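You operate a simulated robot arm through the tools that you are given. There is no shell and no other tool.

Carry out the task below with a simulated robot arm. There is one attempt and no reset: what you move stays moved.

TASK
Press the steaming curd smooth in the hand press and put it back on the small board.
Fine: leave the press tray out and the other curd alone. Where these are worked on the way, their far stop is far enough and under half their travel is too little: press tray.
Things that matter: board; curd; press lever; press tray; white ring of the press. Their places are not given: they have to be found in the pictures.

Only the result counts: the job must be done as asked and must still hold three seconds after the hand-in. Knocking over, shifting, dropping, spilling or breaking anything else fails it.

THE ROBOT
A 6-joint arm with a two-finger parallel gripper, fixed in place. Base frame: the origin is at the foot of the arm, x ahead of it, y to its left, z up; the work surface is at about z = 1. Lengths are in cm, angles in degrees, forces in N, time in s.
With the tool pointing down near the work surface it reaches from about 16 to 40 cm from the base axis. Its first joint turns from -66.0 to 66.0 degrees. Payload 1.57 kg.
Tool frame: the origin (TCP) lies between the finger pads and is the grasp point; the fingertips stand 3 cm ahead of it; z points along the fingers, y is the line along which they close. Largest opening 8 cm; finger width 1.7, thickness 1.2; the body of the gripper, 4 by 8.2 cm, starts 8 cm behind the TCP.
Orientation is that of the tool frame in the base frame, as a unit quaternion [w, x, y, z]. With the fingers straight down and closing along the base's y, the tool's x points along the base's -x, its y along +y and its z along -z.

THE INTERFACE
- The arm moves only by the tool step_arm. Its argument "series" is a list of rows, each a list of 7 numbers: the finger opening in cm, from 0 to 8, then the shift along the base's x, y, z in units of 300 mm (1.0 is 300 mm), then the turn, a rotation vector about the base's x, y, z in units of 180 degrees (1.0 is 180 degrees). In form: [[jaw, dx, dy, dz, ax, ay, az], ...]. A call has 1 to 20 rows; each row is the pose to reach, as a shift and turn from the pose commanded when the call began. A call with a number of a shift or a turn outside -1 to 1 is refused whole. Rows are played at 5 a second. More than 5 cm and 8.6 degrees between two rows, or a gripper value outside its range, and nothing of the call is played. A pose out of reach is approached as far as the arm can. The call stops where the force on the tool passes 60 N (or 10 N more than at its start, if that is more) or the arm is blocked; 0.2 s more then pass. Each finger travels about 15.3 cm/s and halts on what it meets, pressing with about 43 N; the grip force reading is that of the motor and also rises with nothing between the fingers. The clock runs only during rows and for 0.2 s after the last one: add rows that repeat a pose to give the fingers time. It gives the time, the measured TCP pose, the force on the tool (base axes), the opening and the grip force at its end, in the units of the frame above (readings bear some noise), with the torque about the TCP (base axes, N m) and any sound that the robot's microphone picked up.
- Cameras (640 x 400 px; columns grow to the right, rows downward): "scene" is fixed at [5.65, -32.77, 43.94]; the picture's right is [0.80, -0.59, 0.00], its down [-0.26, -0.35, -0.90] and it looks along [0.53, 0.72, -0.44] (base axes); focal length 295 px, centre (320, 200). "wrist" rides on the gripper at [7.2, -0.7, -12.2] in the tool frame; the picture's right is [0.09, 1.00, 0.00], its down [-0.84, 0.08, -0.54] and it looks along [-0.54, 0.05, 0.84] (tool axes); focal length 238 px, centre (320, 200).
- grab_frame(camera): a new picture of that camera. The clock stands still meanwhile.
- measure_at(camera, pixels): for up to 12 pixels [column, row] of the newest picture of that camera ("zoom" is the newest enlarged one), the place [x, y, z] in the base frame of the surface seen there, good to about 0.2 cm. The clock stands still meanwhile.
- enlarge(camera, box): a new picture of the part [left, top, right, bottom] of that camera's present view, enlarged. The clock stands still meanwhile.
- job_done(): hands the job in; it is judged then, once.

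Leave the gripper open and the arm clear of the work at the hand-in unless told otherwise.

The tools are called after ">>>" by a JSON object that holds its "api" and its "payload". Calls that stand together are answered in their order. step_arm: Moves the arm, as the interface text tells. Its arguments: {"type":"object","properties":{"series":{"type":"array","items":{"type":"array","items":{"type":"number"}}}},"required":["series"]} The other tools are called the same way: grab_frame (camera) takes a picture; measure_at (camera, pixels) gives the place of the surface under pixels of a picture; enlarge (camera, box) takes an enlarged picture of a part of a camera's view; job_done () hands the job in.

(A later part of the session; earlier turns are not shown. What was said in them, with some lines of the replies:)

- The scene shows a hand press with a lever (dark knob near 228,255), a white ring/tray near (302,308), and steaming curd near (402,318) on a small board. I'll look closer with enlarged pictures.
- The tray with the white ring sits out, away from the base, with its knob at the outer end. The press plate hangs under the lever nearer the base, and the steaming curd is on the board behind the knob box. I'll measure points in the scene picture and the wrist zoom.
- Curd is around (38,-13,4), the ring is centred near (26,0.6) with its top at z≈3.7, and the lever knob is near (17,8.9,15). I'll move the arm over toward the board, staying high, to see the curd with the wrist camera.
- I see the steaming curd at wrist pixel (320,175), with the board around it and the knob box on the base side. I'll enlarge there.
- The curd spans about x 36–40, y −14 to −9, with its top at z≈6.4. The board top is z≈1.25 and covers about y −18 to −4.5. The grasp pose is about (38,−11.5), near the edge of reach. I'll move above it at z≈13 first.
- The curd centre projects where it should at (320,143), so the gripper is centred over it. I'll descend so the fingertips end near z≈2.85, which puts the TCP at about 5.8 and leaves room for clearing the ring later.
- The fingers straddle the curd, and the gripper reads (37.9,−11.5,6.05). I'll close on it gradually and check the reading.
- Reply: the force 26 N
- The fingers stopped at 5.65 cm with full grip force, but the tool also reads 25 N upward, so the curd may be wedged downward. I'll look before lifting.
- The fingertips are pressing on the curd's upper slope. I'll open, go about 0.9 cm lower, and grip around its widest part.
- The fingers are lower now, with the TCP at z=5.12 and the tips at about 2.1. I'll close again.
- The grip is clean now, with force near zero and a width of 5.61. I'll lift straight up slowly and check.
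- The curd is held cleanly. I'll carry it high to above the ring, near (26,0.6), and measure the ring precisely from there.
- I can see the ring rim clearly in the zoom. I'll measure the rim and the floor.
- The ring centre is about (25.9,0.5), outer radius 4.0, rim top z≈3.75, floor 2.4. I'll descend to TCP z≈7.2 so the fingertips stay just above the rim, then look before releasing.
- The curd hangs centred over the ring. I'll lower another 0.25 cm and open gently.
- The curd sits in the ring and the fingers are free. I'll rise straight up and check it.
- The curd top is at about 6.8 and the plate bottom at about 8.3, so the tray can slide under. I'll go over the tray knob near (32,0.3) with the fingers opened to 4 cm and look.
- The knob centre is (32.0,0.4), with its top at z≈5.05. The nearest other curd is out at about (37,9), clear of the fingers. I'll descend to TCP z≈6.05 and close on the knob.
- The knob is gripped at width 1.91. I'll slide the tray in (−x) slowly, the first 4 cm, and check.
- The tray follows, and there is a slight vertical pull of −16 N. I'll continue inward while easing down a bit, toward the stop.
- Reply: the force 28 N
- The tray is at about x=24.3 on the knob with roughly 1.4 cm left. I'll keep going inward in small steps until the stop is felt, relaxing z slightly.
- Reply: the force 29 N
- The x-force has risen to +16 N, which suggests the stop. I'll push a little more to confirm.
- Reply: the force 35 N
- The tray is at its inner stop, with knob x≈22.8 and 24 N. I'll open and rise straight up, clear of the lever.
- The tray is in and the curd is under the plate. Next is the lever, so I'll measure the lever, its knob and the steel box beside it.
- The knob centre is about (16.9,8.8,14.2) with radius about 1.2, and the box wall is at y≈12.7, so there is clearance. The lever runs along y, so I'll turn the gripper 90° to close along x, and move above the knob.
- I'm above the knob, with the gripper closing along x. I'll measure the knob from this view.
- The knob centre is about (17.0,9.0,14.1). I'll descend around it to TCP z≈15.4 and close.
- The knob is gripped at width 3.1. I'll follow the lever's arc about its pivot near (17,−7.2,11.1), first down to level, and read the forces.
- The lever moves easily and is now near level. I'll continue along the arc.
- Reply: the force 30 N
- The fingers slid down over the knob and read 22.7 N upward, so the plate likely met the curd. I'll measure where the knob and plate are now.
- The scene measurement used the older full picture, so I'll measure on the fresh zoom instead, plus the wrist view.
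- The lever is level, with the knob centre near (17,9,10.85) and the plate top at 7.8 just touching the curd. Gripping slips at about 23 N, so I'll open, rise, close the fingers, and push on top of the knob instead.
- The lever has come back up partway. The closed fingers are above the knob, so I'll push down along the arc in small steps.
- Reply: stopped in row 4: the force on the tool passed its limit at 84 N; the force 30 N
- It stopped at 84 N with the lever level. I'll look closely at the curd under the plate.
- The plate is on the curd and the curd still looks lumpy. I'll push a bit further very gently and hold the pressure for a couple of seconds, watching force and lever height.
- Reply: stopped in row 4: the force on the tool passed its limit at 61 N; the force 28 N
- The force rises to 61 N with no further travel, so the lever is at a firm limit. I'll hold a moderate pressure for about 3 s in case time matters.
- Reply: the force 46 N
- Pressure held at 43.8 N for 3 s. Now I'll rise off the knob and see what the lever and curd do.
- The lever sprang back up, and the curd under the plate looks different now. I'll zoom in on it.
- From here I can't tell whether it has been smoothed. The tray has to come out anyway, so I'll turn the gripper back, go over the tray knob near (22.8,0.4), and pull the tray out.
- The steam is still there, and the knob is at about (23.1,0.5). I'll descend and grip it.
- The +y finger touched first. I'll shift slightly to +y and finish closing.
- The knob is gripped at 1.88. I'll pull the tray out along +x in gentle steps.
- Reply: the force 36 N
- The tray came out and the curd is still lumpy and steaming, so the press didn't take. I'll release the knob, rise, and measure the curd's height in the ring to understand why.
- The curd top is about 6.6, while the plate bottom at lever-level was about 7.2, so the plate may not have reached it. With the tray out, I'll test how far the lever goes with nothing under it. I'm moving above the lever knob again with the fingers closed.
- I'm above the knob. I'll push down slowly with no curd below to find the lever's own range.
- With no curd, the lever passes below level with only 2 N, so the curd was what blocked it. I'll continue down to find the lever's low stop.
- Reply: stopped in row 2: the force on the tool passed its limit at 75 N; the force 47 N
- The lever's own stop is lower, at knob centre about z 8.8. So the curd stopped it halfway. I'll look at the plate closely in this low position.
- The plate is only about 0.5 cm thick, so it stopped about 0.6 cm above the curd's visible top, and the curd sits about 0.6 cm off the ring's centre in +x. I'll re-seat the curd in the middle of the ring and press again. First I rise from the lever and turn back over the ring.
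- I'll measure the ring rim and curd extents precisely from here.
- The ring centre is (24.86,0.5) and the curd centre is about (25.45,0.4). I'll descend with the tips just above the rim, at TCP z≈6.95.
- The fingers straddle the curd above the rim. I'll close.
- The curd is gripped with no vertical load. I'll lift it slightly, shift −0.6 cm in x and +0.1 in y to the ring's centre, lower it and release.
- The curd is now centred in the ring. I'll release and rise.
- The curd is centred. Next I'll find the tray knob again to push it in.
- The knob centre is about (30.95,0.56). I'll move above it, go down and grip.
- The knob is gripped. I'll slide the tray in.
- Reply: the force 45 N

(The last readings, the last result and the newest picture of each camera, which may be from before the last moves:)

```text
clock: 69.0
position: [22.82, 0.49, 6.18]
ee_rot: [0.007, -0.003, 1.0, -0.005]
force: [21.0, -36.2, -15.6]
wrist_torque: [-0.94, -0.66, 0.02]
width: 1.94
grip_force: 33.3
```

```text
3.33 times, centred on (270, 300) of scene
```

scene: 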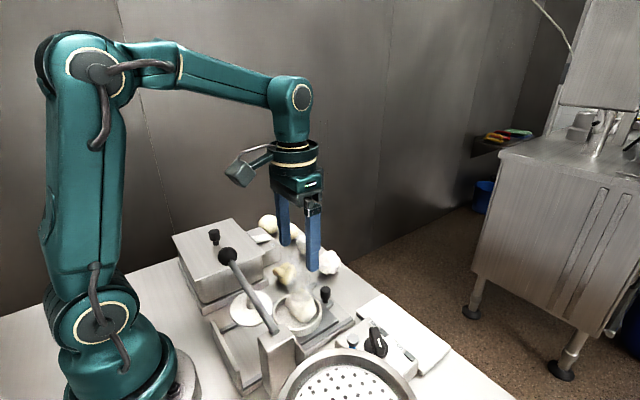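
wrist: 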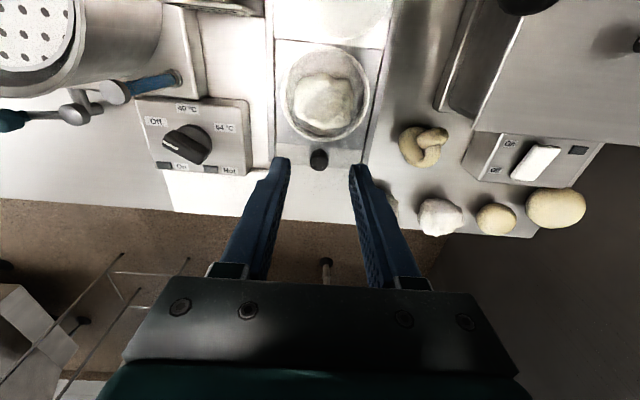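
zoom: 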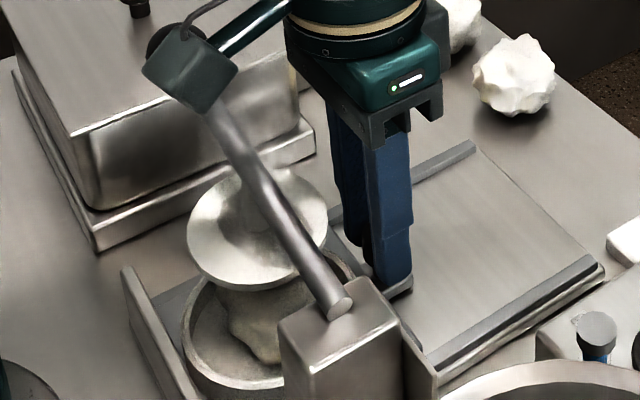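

The tray is at the stop again with 21 N on x. I'll release, rise, and go to the lever with closed fingers.

>>> {"api": "step_arm", "payload": {"series": [[2.5, 0.006, 0, 0, 0, 0, 0], [4, 0.006, 0, 0, 0, 0, 0], [4, 0.006, 0, 0.04, 0, 0, 0], [4, 0.006, 0, 0.14, 0, 0, 0], [4, 0.006, 0, 0.26, 0, 0, 0], [4, 0.006, 0, 0.38, 0, 0, 0], [4, 0.01, 0, 0.5, 0, 0, 0], [2, 0.01, 0, 0.56, 0, 0, 0], [0, 0.01, 0, 0.56, 0, 0, 0]]}}

>>> {"api": "enlarge", "payload": {"camera": "wrist", "box": [240, 0, 400, 120]}}

>>> {"api": "enlarge", "payload": {"camera": "scene", "box": [220, 270, 320, 360]}}

```text
clock: 71.0
position: [22.96, 0.53, 22.92]
ee_rot: [0.004, 0.0, 1.0, -0.002]
force: [1.3, 0.0, -0.1]
wrist_torque: [0.0, -0.03, -0.03]
width: 0.0
grip_force: 21.5
```

```text
3.33 times, centred on (320, 60) of wrist
```

zoom: 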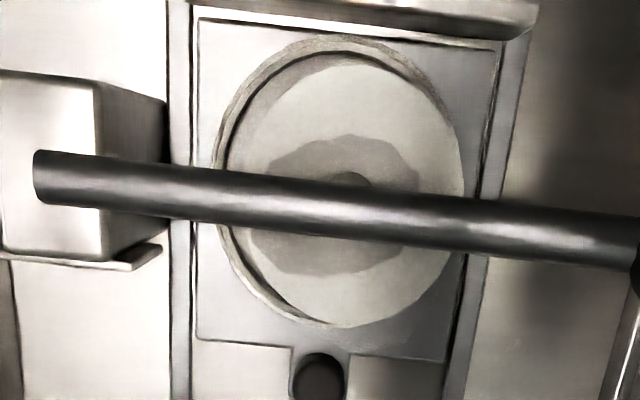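

```text
4.44 times, centred on (270, 315) of scene
```

zoom: 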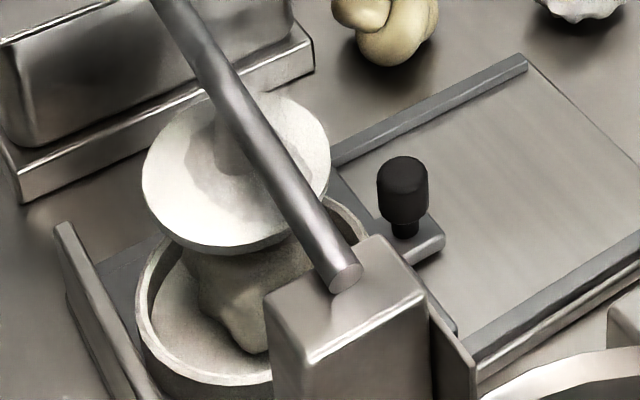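

The tray and curd are in place under the plate. I'm moving above the lever knob with the gripper turned 90°.

>>> {"api": "step_arm", "payload": {"series": [[0, 0, 0.02, 0, 0, 0, 0.042], [0, -0.02, 0.05, 0, 0, 0, 0.084], [0, -0.04, 0.08, 0, 0, 0, 0.126], [0, -0.06, 0.11, 0, 0, 0, 0.168], [0, -0.08, 0.14, 0, 0, 0, 0.21], [0, -0.1, 0.17, 0, 0, 0, 0.252], [0, -0.12, 0.2, 0, 0, 0, 0.294], [0, -0.14, 0.22, 0, 0, 0, 0.336], [0, -0.16, 0.24, -0.02, 0, 0, 0.378], [0, -0.18, 0.26, -0.05, 0, 0, 0.42], [0, -0.19, 0.28, -0.09, 0, 0, 0.462], [0, -0.2, 0.286, -0.12, 0, 0, 0.5], [0, -0.2, 0.286, -0.12, 0, 0, 0.5]]}}

```text
clock: 73.8
position: [16.86, 9.21, 19.43]
ee_rot: [-0.006, 0.707, -0.707, -0.001]
force: [-0.2, 0.4, -0.4]
wrist_torque: [0.02, 0.02, 0.01]
width: 0.03
grip_force: 20.8
```

I'm above the knob. I'll push down slowly and find where the lever stops with the curd centred.

>>> {"api": "step_arm", "payload": {"series": [[0, 0, 0, -0.03, 0, 0, 0], [0, 0, 0, -0.05, 0, 0, 0], [0, 0, 0, -0.07, 0, 0, 0], [0, 0, 0, -0.085, 0, 0, 0], [0, 0, 0, -0.1, 0, 0, 0], [0, 0, 0, -0.11, 0, 0, 0], [0, 0, 0, -0.117, 0, 0, 0], [0, 0, 0, -0.122, 0, 0, 0], [0, 0, 0, -0.126, 0, 0, 0], [0, 0, 0, -0.13, 0, 0, 0], [0, 0, 0, -0.134, 0, 0, 0], [0, 0, 0, -0.138, 0, 0, 0], [0, 0, 0, -0.142, 0, 0, 0], [0, 0, 0, -0.146, 0, 0, 0], [0, 0, 0, -0.15, 0, 0, 0]]}}

>>> {"api": "enlarge", "payload": {"camera": "scene", "box": [200, 240, 320, 360]}}

```text
clock: 76.6
position: [16.93, 9.21, 15.29]
ee_rot: [0.006, -0.707, 0.707, 0.001]
force: [-8.2, -3.1, 26.4]
wrist_torque: [-0.04, 0.18, -0.12]
width: 0.02
grip_force: 21.6
stopped in row 13: the force on the tool passed its limit at 66 N (the readings are from after the stop); the commanded pose is now the measured one
```

```text
3.33 times, centred on (260, 300) of scene
```

zoom: 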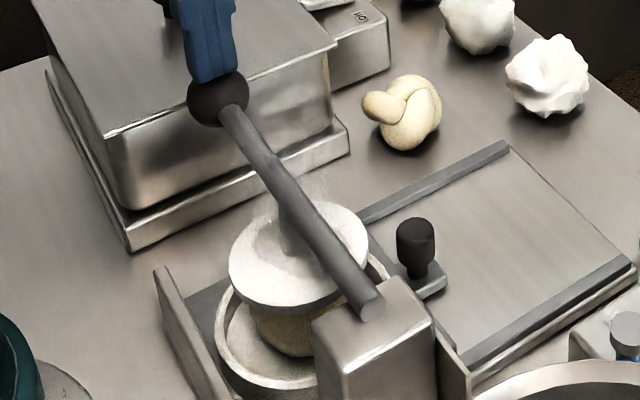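

The lever stopped at the same height, but the curd below now looks rounded and smooth. I'll zoom in.

>>> {"api": "enlarge", "payload": {"camera": "scene", "box": [225, 290, 305, 355]}}

```text
6.15 times, centred on (265, 322) of scene
```

zoom: 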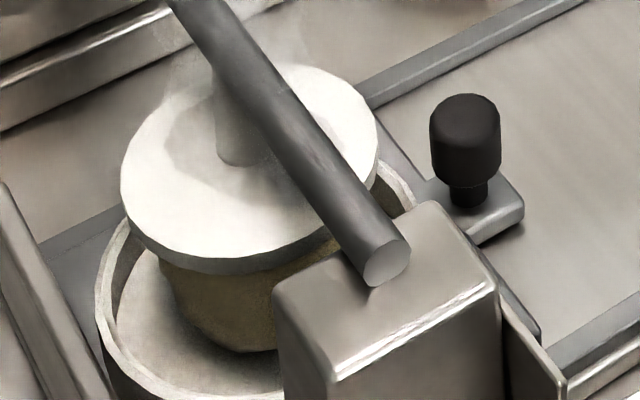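

The curd has turned smooth and yellowish, so centring it worked. I'll rise off the lever so it springs back, and check.

>>> {"api": "step_arm", "payload": {"series": [[0, 0, 0, 0, 0, 0, 0], [0, 0, 0, 0, 0, 0, 0], [0, 0, 0, 0.03, 0, 0, 0], [0, 0, 0, 0.08, 0, 0, 0], [0, 0, 0, 0.14, 0, 0, 0], [0, 0, 0, 0.22, 0, 0, 0], [0, 0, 0, 0.28, 0, 0, 0], [0, 0, 0, 0.28, 0, 0, 0]]}}

>>> {"api": "enlarge", "payload": {"camera": "scene", "box": [200, 240, 320, 360]}}

```text
clock: 78.4
position: [16.89, 9.1, 23.62]
ee_rot: [-0.006, 0.707, -0.707, -0.001]
force: [0.3, -0.8, -0.4]
wrist_torque: [-0.02, -0.03, 0.02]
width: 0.0
grip_force: 21.3
```

```text
3.33 times, centred on (260, 300) of scene
```

zoom: 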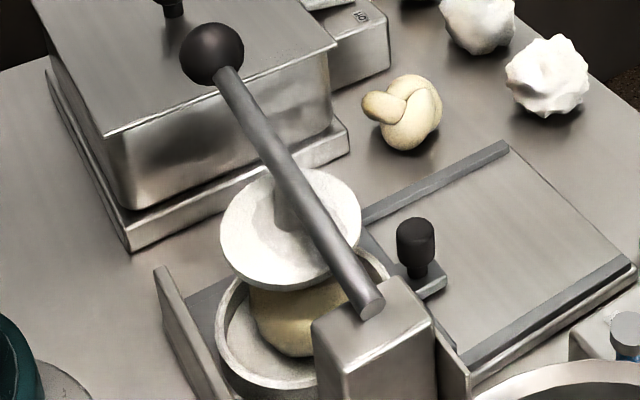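

The lever is back up and the curd is a smooth yellow ball. I'll turn back and go over the tray knob at about (23.1,0.5).

>>> {"api": "step_arm", "payload": {"series": [[2, 0, 0, 0.02, 0, 0, -0.042], [4, 0.02, -0.02, 0.02, 0, 0, -0.084], [4, 0.04, -0.05, 0.02, 0, 0, -0.126], [4, 0.06, -0.08, 0.02, 0, 0, -0.168], [4, 0.08, -0.11, 0.0, 0, 0, -0.21], [4, 0.1, -0.14, 0, 0, 0, -0.252], [4, 0.12, -0.17, 0, 0, 0, -0.294], [4, 0.14, -0.2, -0.02, 0, 0, -0.336], [4, 0.16, -0.23, -0.04, 0, 0, -0.378], [4, 0.18, -0.26, -0.06, 0, 0, -0.42], [4, 0.2, -0.28, -0.1, 0, 0, -0.462], [4, 0.208, -0.286, -0.15, 0, 0, -0.498], [4, 0.208, -0.286, -0.15, 0, 0, -0.498]]}}

>>> {"api": "grab_frame", "payload": {"camera": "wrist"}}

```text
clock: 81.2
position: [23.23, 0.81, 19.21]
ee_rot: [0.005, -0.002, 1.0, -0.003]
force: [-0.1, 0.2, -0.1]
wrist_torque: [0.01, -0.01, 0.03]
width: 4.0
grip_force: 0.0
```

```text
taken
```

wrist: 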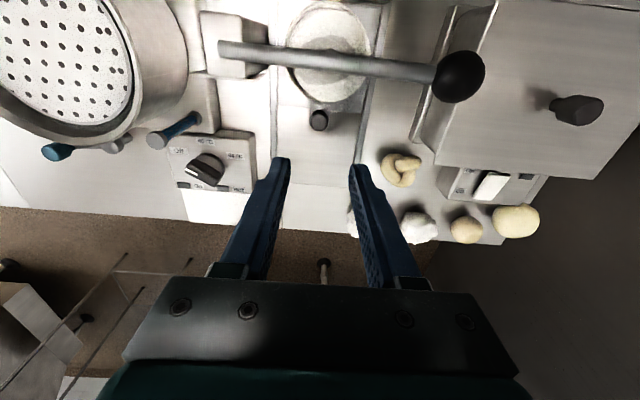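

>>> {"api": "measure_at", "payload": {"camera": "wrist", "pixels": [[319, 121], [319, 115], [319, 128], [312, 121], [326, 121]]}}

```text
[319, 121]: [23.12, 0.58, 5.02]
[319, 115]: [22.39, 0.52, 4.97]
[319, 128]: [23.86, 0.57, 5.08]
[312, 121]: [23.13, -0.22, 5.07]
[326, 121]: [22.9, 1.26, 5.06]
```

The knob centre is (23.1,0.55). I'll descend and grip it.

>>> {"api": "step_arm", "payload": {"series": [[4, -0.004, -0.006, -0.1, 0, 0, 0], [4, -0.004, -0.008, -0.2, 0, 0, 0], [4, -0.004, -0.008, -0.3, 0, 0, 0], [4, -0.004, -0.008, -0.38, 0, 0, 0], [4, -0.004, -0.008, -0.436, 0, 0, 0], [4, -0.004, -0.008, -0.436, 0, 0, 0], [2, -0.004, -0.008, -0.436, 0, 0, 0], [1, -0.004, -0.008, -0.436, 0, 0, 0], [1, -0.004, -0.008, -0.436, 0, 0, 0]]}}

```text
clock: 83.2
position: [23.06, 0.4, 6.02]
ee_rot: [0.005, -0.002, 1.0, -0.003]
force: [1.3, 14.5, -5.8]
wrist_torque: [0.33, -0.01, 0.0]
width: 2.27
grip_force: 7.3
```

>>> {"api": "step_arm", "payload": {"series": [[1, 0, 0.003, 0, 0, 0, 0], [0.8, 0, 0.005, 0, 0, 0, 0], [0.8, 0, 0.005, 0, 0, 0, 0]]}}

```text
clock: 84.0
position: [23.18, 0.44, 6.11]
ee_rot: [0.005, -0.004, 1.0, -0.003]
force: [2.5, 13.2, -3.4]
wrist_torque: [0.31, -0.14, -0.02]
width: 1.99
grip_force: 5.9
```

The grip is still one-sided. I'll shift a bit more to +y and let it close.

>>> {"api": "step_arm", "payload": {"series": [[0.8, 0, 0.003, 0, 0, 0, 0], [0.8, 0, 0.003, 0, 0, 0, 0], [0.8, 0, 0.003, 0, 0, 0, 0]]}}

```text
clock: 84.8
position: [23.04, 0.54, 6.14]
ee_rot: [0.005, -0.003, 1.0, -0.004]
force: [11.2, -20.8, -13.2]
wrist_torque: [-0.55, -0.49, -0.03]
width: 1.92
grip_force: 33.3
```

It's gripped at 1.92 with 33 N. I'll pull the tray out to its outer stop at about x=32.

>>> {"api": "step_arm", "payload": {"series": [[0.8, 0.015, -0.001, 0, 0, 0, 0], [0.8, 0.035, -0.001, 0, 0, 0, 0], [0.8, 0.06, -0.001, 0, 0, 0, 0], [0.8, 0.09, -0.001, 0, 0, 0, 0], [0.8, 0.12, -0.001, 0, 0, 0, 0], [0.8, 0.15, -0.001, 0, 0, 0, 0], [0.8, 0.18, -0.001, 0, 0, 0, 0], [0.8, 0.21, -0.001, 0, 0, 0, 0], [0.8, 0.235, -0.001, 0, 0, 0, 0], [0.8, 0.255, -0.001, 0, 0, 0, 0], [0.8, 0.275, -0.001, 0, 0, 0, 0], [0.8, 0.288, -0.001, 0, 0, 0, 0], [0.8, 0.296, -0.001, 0, 0, 0, 0], [0.8, 0.302, -0.001, 0, 0, 0, 0], [0.8, 0.302, -0.001, 0, 0, 0, 0]]}}

>>> {"api": "enlarge", "payload": {"camera": "scene", "box": [220, 230, 360, 350]}}

>>> {"api": "grab_frame", "payload": {"camera": "wrist"}}

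```text
clock: 88.0
position: [32.01, 0.57, 6.06]
ee_rot: [0.004, -0.005, 1.0, -0.005]
force: [0.8, -25.0, -5.7]
wrist_torque: [-0.66, -0.33, 0.0]
width: 1.91
grip_force: 33.8
```

```text
3.33 times, centred on (290, 290) of scene
```

zoom: 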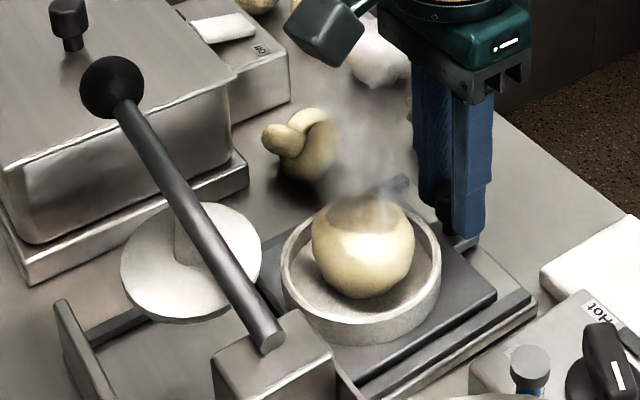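

```text
taken
```

wrist: 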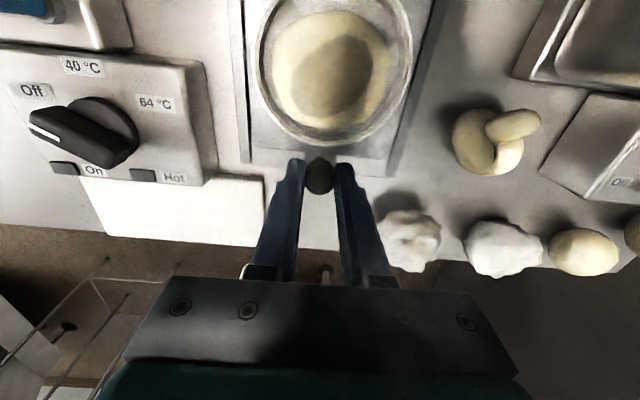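

The curd is pressed smooth and the tray is back at its original out position, with the knob at x≈32.0. I'll release, rise, and look down on the curd.

>>> {"api": "step_arm", "payload": {"series": [[2.5, 0, 0, 0, 0, 0, 0], [4, 0, 0, 0, 0, 0, 0], [4, 0, 0, 0.05, 0, 0, 0], [4, 0, 0, 0.14, 0, 0, 0], [4, -0.04, 0, 0.24, 0, 0, 0], [5, -0.1, 0, 0.34, 0, 0, 0], [6, -0.16, 0, 0.4, 0, 0, 0], [7.6, -0.2, 0, 0.4, 0, 0, 0], [7.6, -0.2, 0, 0.4, 0, 0, 0]]}}

>>> {"api": "enlarge", "payload": {"camera": "wrist", "box": [250, 40, 390, 170]}}

>>> {"api": "grab_frame", "payload": {"camera": "wrist"}}

```text
clock: 90.0
position: [25.92, 0.57, 18.1]
ee_rot: [0.005, -0.003, 1.0, -0.004]
force: [-0.4, 0.0, -0.4]
wrist_torque: [-0.03, -0.02, 0.01]
width: 7.61
grip_force: 0.0
```

```text
3.08 times, centred on (320, 105) of wrist
```

zoom: 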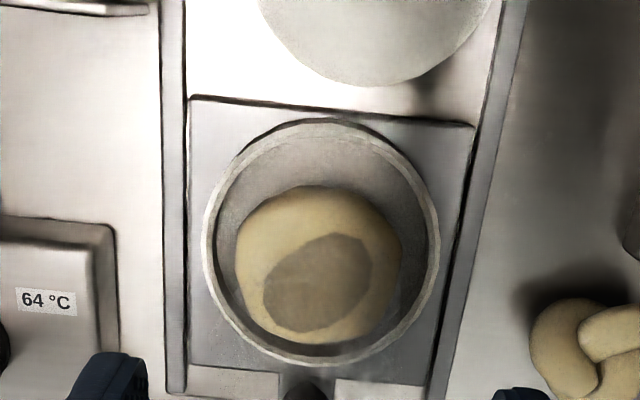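

```text
taken
```

wrist: 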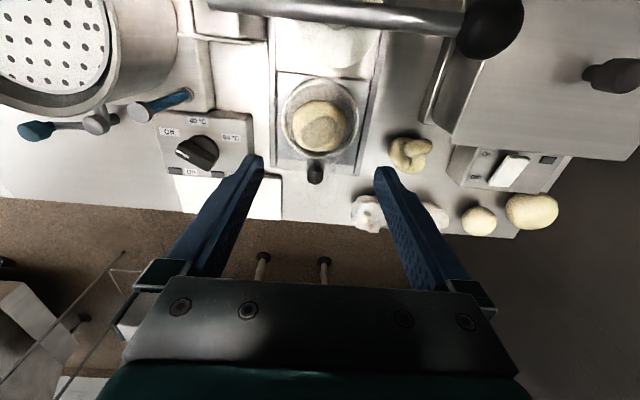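

>>> {"api": "measure_at", "payload": {"camera": "zoom", "pixels": [[320, 205], [260, 230], [242, 270], [395, 265], [320, 340], [380, 230], [320, 190], [320, 125], [320, 365], [208, 240], [436, 240], [280, 340]]}}

```text
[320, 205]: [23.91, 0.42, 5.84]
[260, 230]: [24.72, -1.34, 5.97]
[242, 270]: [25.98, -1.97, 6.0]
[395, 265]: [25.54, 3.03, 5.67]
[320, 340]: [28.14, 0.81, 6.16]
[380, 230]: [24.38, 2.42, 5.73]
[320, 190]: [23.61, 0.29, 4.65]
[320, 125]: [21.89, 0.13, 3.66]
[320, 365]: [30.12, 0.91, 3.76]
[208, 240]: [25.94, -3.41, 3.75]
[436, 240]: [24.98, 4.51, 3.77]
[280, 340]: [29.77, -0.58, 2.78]
```

The smooth curd is centred at about (26.0,0.5), 5.1 cm wide. I'll descend with the tips just above the ring rim and grip it.

>>> {"api": "step_arm", "payload": {"series": [[7.4, 0.002, -0.002, -0.08, 0, 0, 0], [7.4, 0.002, -0.002, -0.17, 0, 0, 0], [7.4, 0.002, -0.002, -0.26, 0, 0, 0], [7.4, 0.002, -0.002, -0.33, 0, 0, 0], [7.4, 0.002, -0.002, -0.369, 0, 0, 0], [7.4, 0.002, -0.002, -0.369, 0, 0, 0]]}}

>>> {"api": "enlarge", "payload": {"camera": "scene", "box": [250, 260, 350, 350]}}

>>> {"api": "grab_frame", "payload": {"camera": "wrist"}}

```text
clock: 91.4
position: [26.15, 0.63, 6.87]
ee_rot: [0.004, -0.004, 1.0, -0.004]
force: [-0.2, -0.4, -1.5]
wrist_torque: [0.04, 0.0, -0.02]
width: 7.39
grip_force: 0.1
```

```text
4.44 times, centred on (300, 305) of scene
```

zoom: 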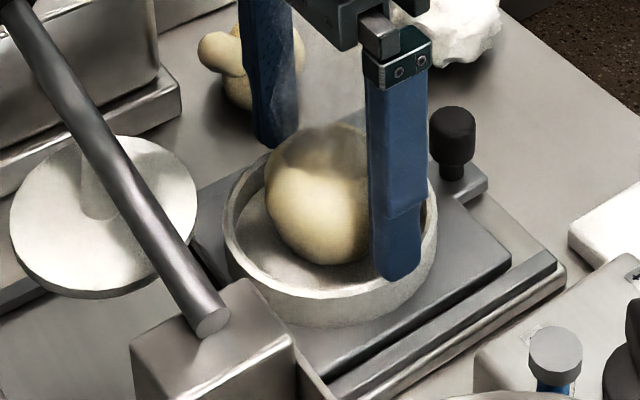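

```text
taken
```

wrist: 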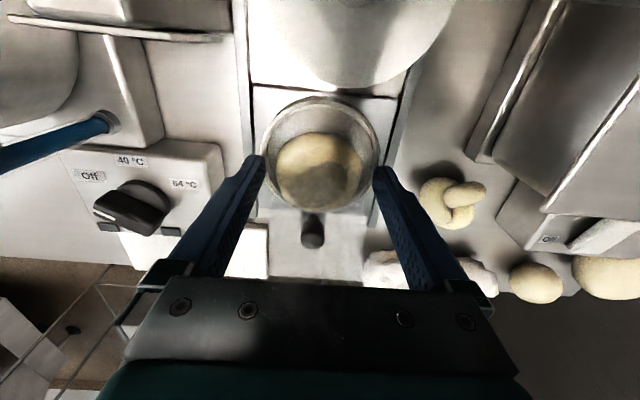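

The curd sits about 0.2 cm toward the base from the finger plane. I'll shift −0.2 in x and close.

>>> {"api": "step_arm", "payload": {"series": [[7.2, -0.007, 0, 0, 0, 0, 0], [6.2, -0.007, 0, 0, 0, 0, 0], [5.4, -0.007, 0, 0, 0, 0, 0], [4.8, -0.007, 0, 0, 0, 0, 0], [4.8, -0.007, 0, 0, 0, 0, 0]]}}

>>> {"api": "enlarge", "payload": {"camera": "scene", "box": [250, 260, 350, 350]}}

```text
clock: 92.6
position: [25.88, 0.56, 7.06]
ee_rot: [0.005, -0.004, 1.0, -0.003]
force: [0.4, 1.1, 1.0]
wrist_torque: [0.05, 0.0, -0.01]
width: 5.61
grip_force: 42.7
```

```text
4.44 times, centred on (300, 305) of scene
```

zoom: 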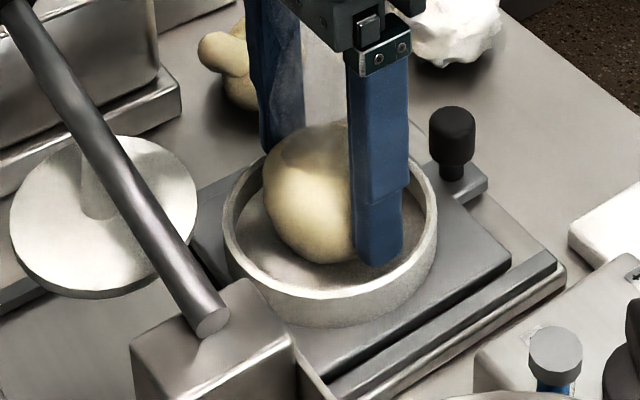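

Gripped at 5.61 with clean forces. I'll lift straight up.

>>> {"api": "step_arm", "payload": {"series": [[4.8, 0, 0, 0.03, 0, 0, 0], [4.8, 0, 0, 0.08, 0, 0, 0], [4.8, 0, 0, 0.15, 0, 0, 0], [4.8, 0, 0, 0.23, 0, 0, 0], [4.8, 0, 0, 0.3, 0, 0, 0], [4.8, 0, 0, 0.3, 0, 0, 0]]}}

>>> {"api": "grab_frame", "payload": {"camera": "wrist"}}

>>> {"api": "grab_frame", "payload": {"camera": "scene"}}

```text
clock: 94.0
position: [26.02, 0.49, 15.91]
ee_rot: [0.004, -0.003, 1.0, -0.004]
force: [0.1, -0.5, -1.3]
wrist_torque: [0.02, -0.01, -0.02]
width: 5.62
grip_force: 43.1
```

```text
taken
```

wrist: 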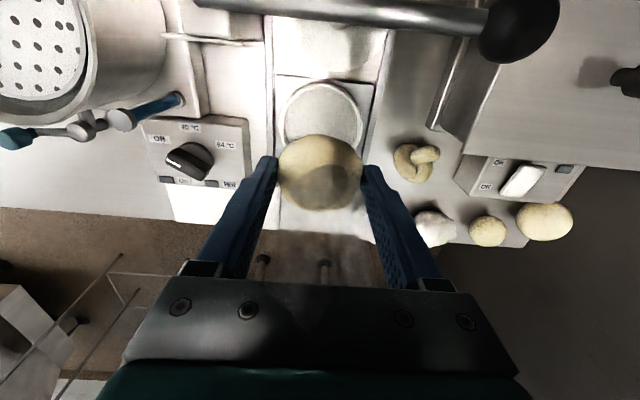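

```text
taken
```

scene: 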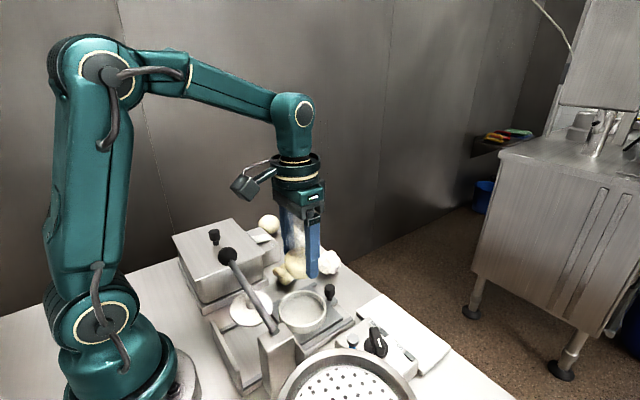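

The curd is held. I'll carry it over to the board, above (37.8,−11.4).

>>> {"api": "step_arm", "payload": {"series": [[4.8, 0.04, -0.04, 0.02, 0, 0, 0], [4.8, 0.11, -0.11, 0.02, 0, 0, 0], [4.8, 0.19, -0.19, 0.02, 0, 0, 0], [4.8, 0.27, -0.27, 0.02, 0, 0, 0], [4.8, 0.34, -0.34, 0.0, 0, 0, 0], [4.8, 0.385, -0.39, -0.04, 0, 0, 0], [4.8, 0.392, -0.396, -0.1, 0, 0, 0], [4.8, 0.392, -0.396, -0.1, 0, 0, 0]]}}

>>> {"api": "grab_frame", "payload": {"camera": "wrist"}}

>>> {"api": "enlarge", "payload": {"camera": "scene", "box": [330, 200, 480, 380]}}

```text
clock: 95.8
position: [37.84, -11.14, 12.91]
ee_rot: [0.005, -0.004, 1.0, -0.003]
force: [-0.5, -0.4, -0.1]
wrist_torque: [-0.02, 0.01, 0.0]
width: 5.58
grip_force: 43.2
```

```text
taken
```

wrist: 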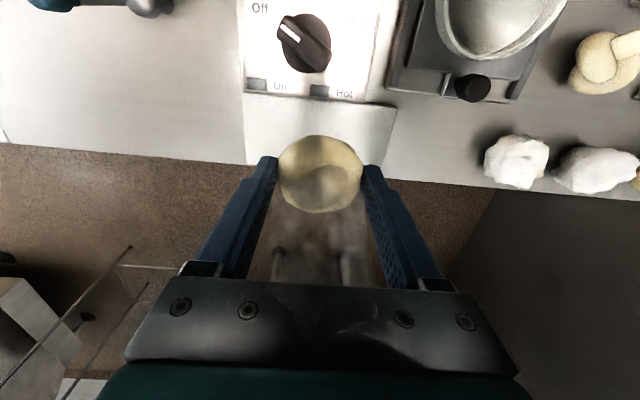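

```text
2.22 times, centred on (405, 290) of scene
```

zoom: 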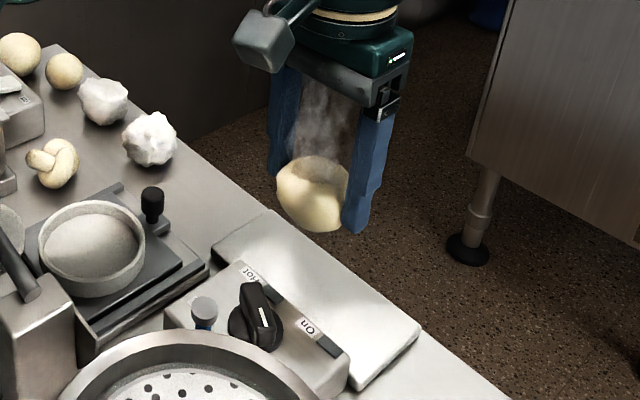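

I'll measure the free board area to pick the spot.

>>> {"api": "measure_at", "payload": {"camera": "wrist", "pixels": [[250, 105], [250, 155], [390, 115], [385, 160], [320, 108], [320, 125], [365, 160], [300, 92]]}}

>>> {"api": "measure_at", "payload": {"camera": "zoom", "pixels": [[350, 375], [345, 345], [415, 330], [270, 215], [220, 245], [330, 300], [310, 260], [365, 340]]}}

```text
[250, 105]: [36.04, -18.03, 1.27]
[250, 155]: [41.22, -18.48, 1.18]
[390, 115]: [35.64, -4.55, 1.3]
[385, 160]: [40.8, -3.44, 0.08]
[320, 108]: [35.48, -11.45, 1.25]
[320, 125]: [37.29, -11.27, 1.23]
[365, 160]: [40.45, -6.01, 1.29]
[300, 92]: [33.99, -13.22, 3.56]
```

```text
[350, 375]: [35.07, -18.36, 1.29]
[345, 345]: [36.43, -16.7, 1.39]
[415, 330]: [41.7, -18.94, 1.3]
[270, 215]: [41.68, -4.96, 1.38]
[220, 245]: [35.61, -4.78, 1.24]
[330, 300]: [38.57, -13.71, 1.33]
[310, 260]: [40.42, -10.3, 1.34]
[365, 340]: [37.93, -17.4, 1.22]
```

The board spans x≈34.5–41.8 and y≈−18.8 to −4.6, with its top at z≈1.27. I'll descend to just above contact.

>>> {"api": "step_arm", "payload": {"series": [[4.8, 0.003, -0.006, -0.06, 0, 0, 0], [4.8, 0.003, -0.008, -0.12, 0, 0, 0], [4.8, 0.003, -0.008, -0.17, 0, 0, 0], [4.8, 0.003, -0.008, -0.21, 0, 0, 0], [4.8, 0.003, -0.008, -0.222, 0, 0, 0], [4.8, 0.003, -0.008, -0.222, 0, 0, 0]]}}

>>> {"api": "enlarge", "payload": {"camera": "scene", "box": [350, 250, 460, 370]}}

```text
clock: 97.2
position: [37.83, -11.43, 6.24]
ee_rot: [0.005, -0.003, 1.0, -0.003]
force: [0.4, 0.1, -0.5]
wrist_torque: [-0.01, -0.01, -0.01]
width: 5.62
grip_force: 42.8
```

```text
3.33 times, centred on (405, 310) of scene
```

zoom: 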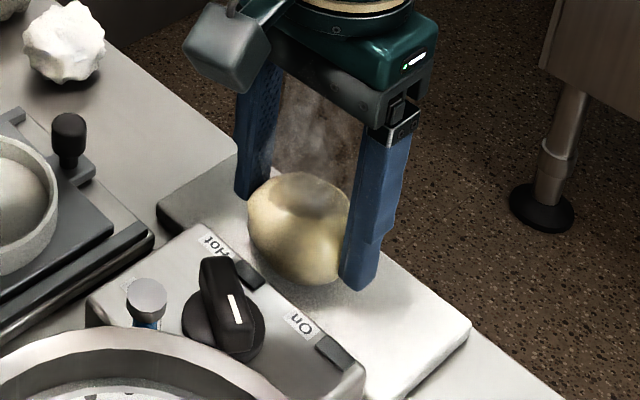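

Close to contact. I'll lower in 0.1 cm steps and watch the force.

>>> {"api": "step_arm", "payload": {"series": [[4.8, 0, 0, -0.003, 0, 0, 0], [4.8, 0, 0, -0.006, 0, 0, 0], [4.8, 0, 0, -0.009, 0, 0, 0], [4.8, 0, 0, -0.011, 0, 0, 0], [4.8, 0, 0, -0.011, 0, 0, 0]]}}

```text
clock: 98.4
position: [37.85, -11.42, 5.97]
ee_rot: [0.004, -0.002, 1.0, -0.004]
force: [0.8, -0.1, -0.4]
wrist_torque: [0.02, -0.04, -0.02]
width: 5.6
grip_force: 43.2
```

>>> {"api": "step_arm", "payload": {"series": [[4.8, 0, 0, -0.003, 0, 0, 0], [4.8, 0, 0, -0.006, 0, 0, 0], [4.8, 0, 0, -0.008, 0, 0, 0], [4.8, 0, 0, -0.008, 0, 0, 0]]}}

>>> {"api": "enlarge", "payload": {"camera": "scene", "box": [360, 270, 450, 370]}}

```text
clock: 99.4
position: [37.89, -11.62, 5.84]
ee_rot: [0.007, -0.003, 1.0, -0.003]
force: [-0.7, 2.6, 12.4]
wrist_torque: [0.1, 0.02, 0.03]
width: 5.62
grip_force: 43.5
```

```text
4.00 times, centred on (405, 320) of scene
```

zoom: 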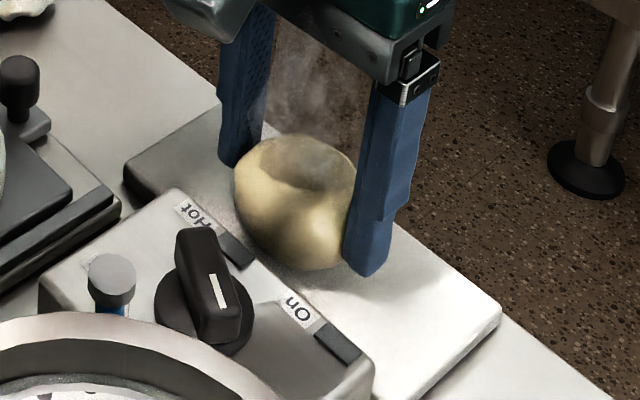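

Contact is felt at 12 N, so the curd is on the board. I'll ease off a hair and open the fingers.

>>> {"api": "step_arm", "payload": {"series": [[4.8, 0, 0, 0.0007, 0, 0, 0], [5.7, 0, 0, 0.0007, 0, 0, 0], [6.1, 0, 0, 0.0007, 0, 0, 0], [6.6, 0, 0, 0.0007, 0, 0, 0], [7.3, 0, 0, 0.0007, 0, 0, 0], [8, 0, 0, 0.0007, 0, 0, 0], [8, 0, 0, 0.0007, 0, 0, 0]]}}

>>> {"api": "enlarge", "payload": {"camera": "scene", "box": [360, 270, 450, 370]}}

>>> {"api": "grab_frame", "payload": {"camera": "wrist"}}

```text
clock: 101.0
position: [37.77, -11.59, 5.81]
ee_rot: [0.004, -0.003, 1.0, -0.003]
force: [0.1, 0.1, -0.2]
wrist_torque: [0.0, 0.01, -0.01]
width: 7.99
grip_force: 0.1
```

```text
4.00 times, centred on (405, 320) of scene
```

zoom: 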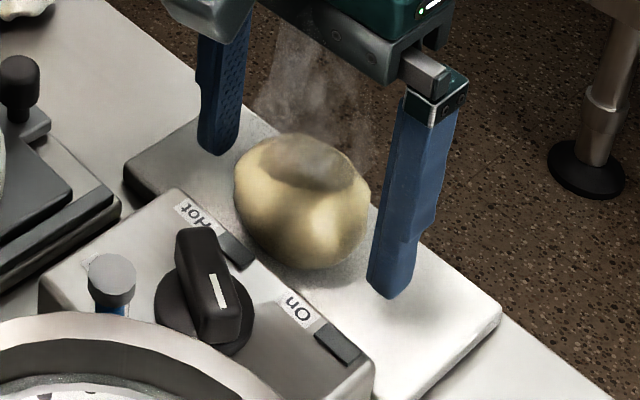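

```text
taken
```

wrist: 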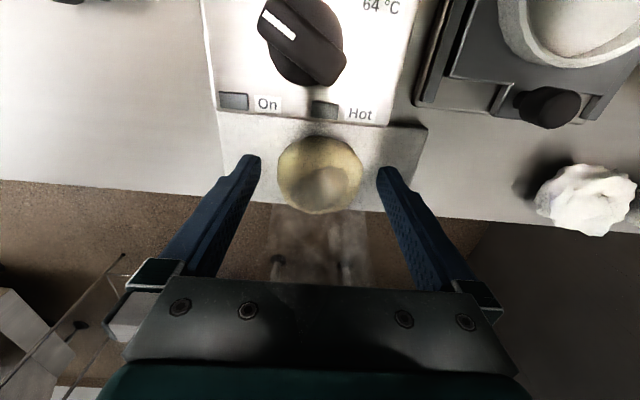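

The curd rests steadily on the board with the fingers open on both sides. I'll rise straight up, back away, and then check everything.

>>> {"api": "step_arm", "payload": {"series": [[8, 0, 0, 0.03, 0, 0, 0], [8, 0, 0, 0.08, 0, 0, 0], [8, 0, 0, 0.16, 0, 0, 0], [8, 0, 0, 0.26, 0, 0, 0], [8, 0, 0, 0.38, 0, 0, 0], [8, -0.06, 0.02, 0.48, 0, 0, 0], [8, -0.14, 0.06, 0.58, 0, 0, 0], [8, -0.22, 0.12, 0.66, 0, 0, 0], [8, -0.3, 0.2, 0.72, 0, 0, 0], [8, -0.36, 0.28, 0.76, 0, 0, 0], [8, -0.36, 0.28, 0.76, 0, 0, 0]]}}

>>> {"api": "grab_frame", "payload": {"camera": "scene"}}

>>> {"api": "grab_frame", "payload": {"camera": "wrist"}}

>>> {"api": "enlarge", "payload": {"camera": "scene", "box": [200, 210, 460, 390]}}

```text
clock: 103.4
position: [27.15, -3.09, 28.52]
ee_rot: [0.005, -0.002, 1.0, -0.004]
force: [-0.4, 0.0, 0.0]
wrist_torque: [0.0, 0.0, 0.01]
width: 7.97
grip_force: 0.1
out of reach, approached as far as the arm can: row 5, 6
```

```text
taken
```

scene: 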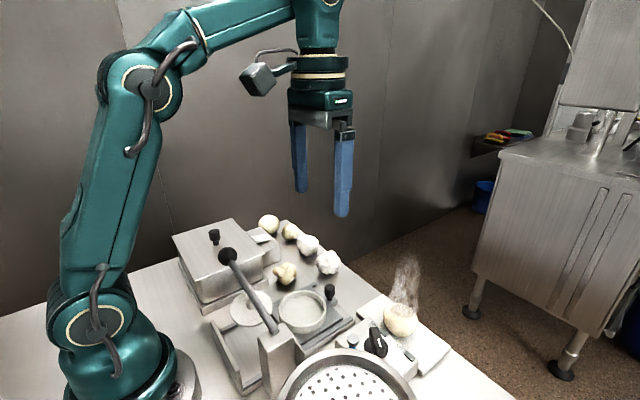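

```text
taken
```

wrist: 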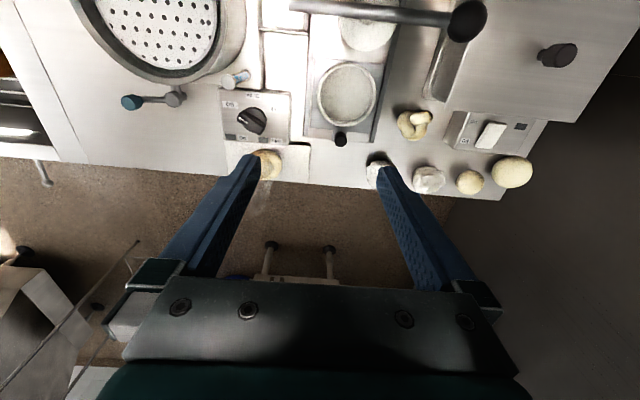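

```text
2.22 times, centred on (330, 300) of scene
```

zoom: 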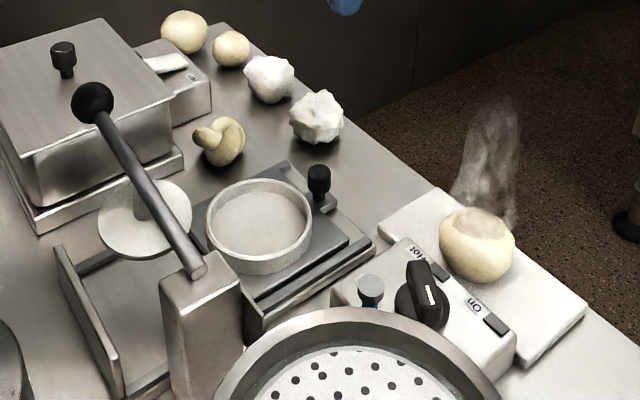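

The smooth, steaming curd sits on the board, the lever is up, the other curds are untouched, and the tray is out. I'll check the tray knob's position against the start and make sure the curd is at rest.

>>> {"api": "measure_at", "payload": {"camera": "scene", "pixels": [[330, 292], [302, 310], [285, 302], [400, 325], [390, 303], [228, 255]]}}

>>> {"api": "step_arm", "payload": {"series": [[8, 0, 0, 0, 0, 0, 0], [8, 0, 0, 0, 0, 0, 0], [8, 0, 0, 0, 0, 0, 0], [8, 0, 0, 0, 0, 0, 0], [8, 0, 0, 0, 0, 0, 0], [8, 0, 0, 0, 0, 0, 0], [8, 0, 0, 0, 0, 0, 0]]}}

>>> {"api": "enlarge", "payload": {"camera": "scene", "box": [200, 210, 460, 390]}}

```text
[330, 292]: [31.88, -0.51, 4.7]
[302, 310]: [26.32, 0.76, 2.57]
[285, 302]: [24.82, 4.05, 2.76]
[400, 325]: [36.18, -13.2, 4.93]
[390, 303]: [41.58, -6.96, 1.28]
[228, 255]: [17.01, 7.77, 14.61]
```

```text
clock: 105.0
position: [27.31, -3.15, 28.43]
ee_rot: [0.004, -0.004, 1.0, -0.004]
force: [0.3, -0.7, -0.1]
wrist_torque: [-0.01, -0.03, -0.01]
width: 8.01
grip_force: 0.0
```

```text
2.22 times, centred on (330, 300) of scene
```

zoom: 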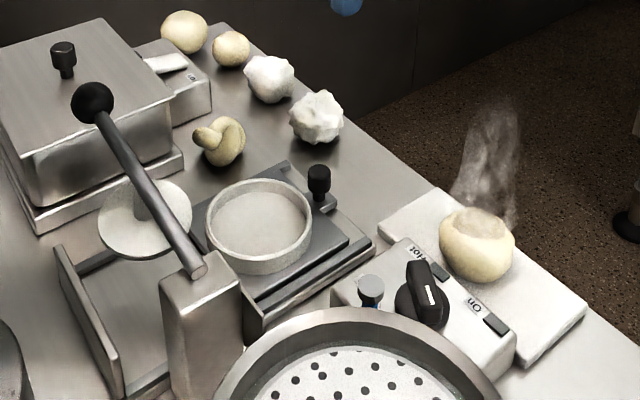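

The tray knob reads (31.9,−0.5), the same as at the start. The smooth curd is at rest on the board, the lever is up, the gripper is open, and the arm is clear. I'm handing in the job.

>>> {"api": "job_done", "payload": {}}

```text
The job is handed in.
```

The steaming curd is pressed smooth and back on the small board, and I have handed in the job. I don't have the judge's result.

- **Curd:** it is now a smooth, yellowish ball, still steaming. It sat still on the board in pictures taken before the hand-in.
- **Press:** the first press did nothing because the curd sat about 0.6 cm off the ring's centre. I moved it to the centre, slid the tray back in and pressed again, and that worked. With the tray out, I also pushed the lever down once to its own low stop to find its range.
- **Tray and lever:** the tray is fully out, with its knob at the same place as at the start. The lever has sprung back up.
- **Everything else:** the other curds and the rest of the table look unchanged. The gripper is open and the arm is clear of the work.
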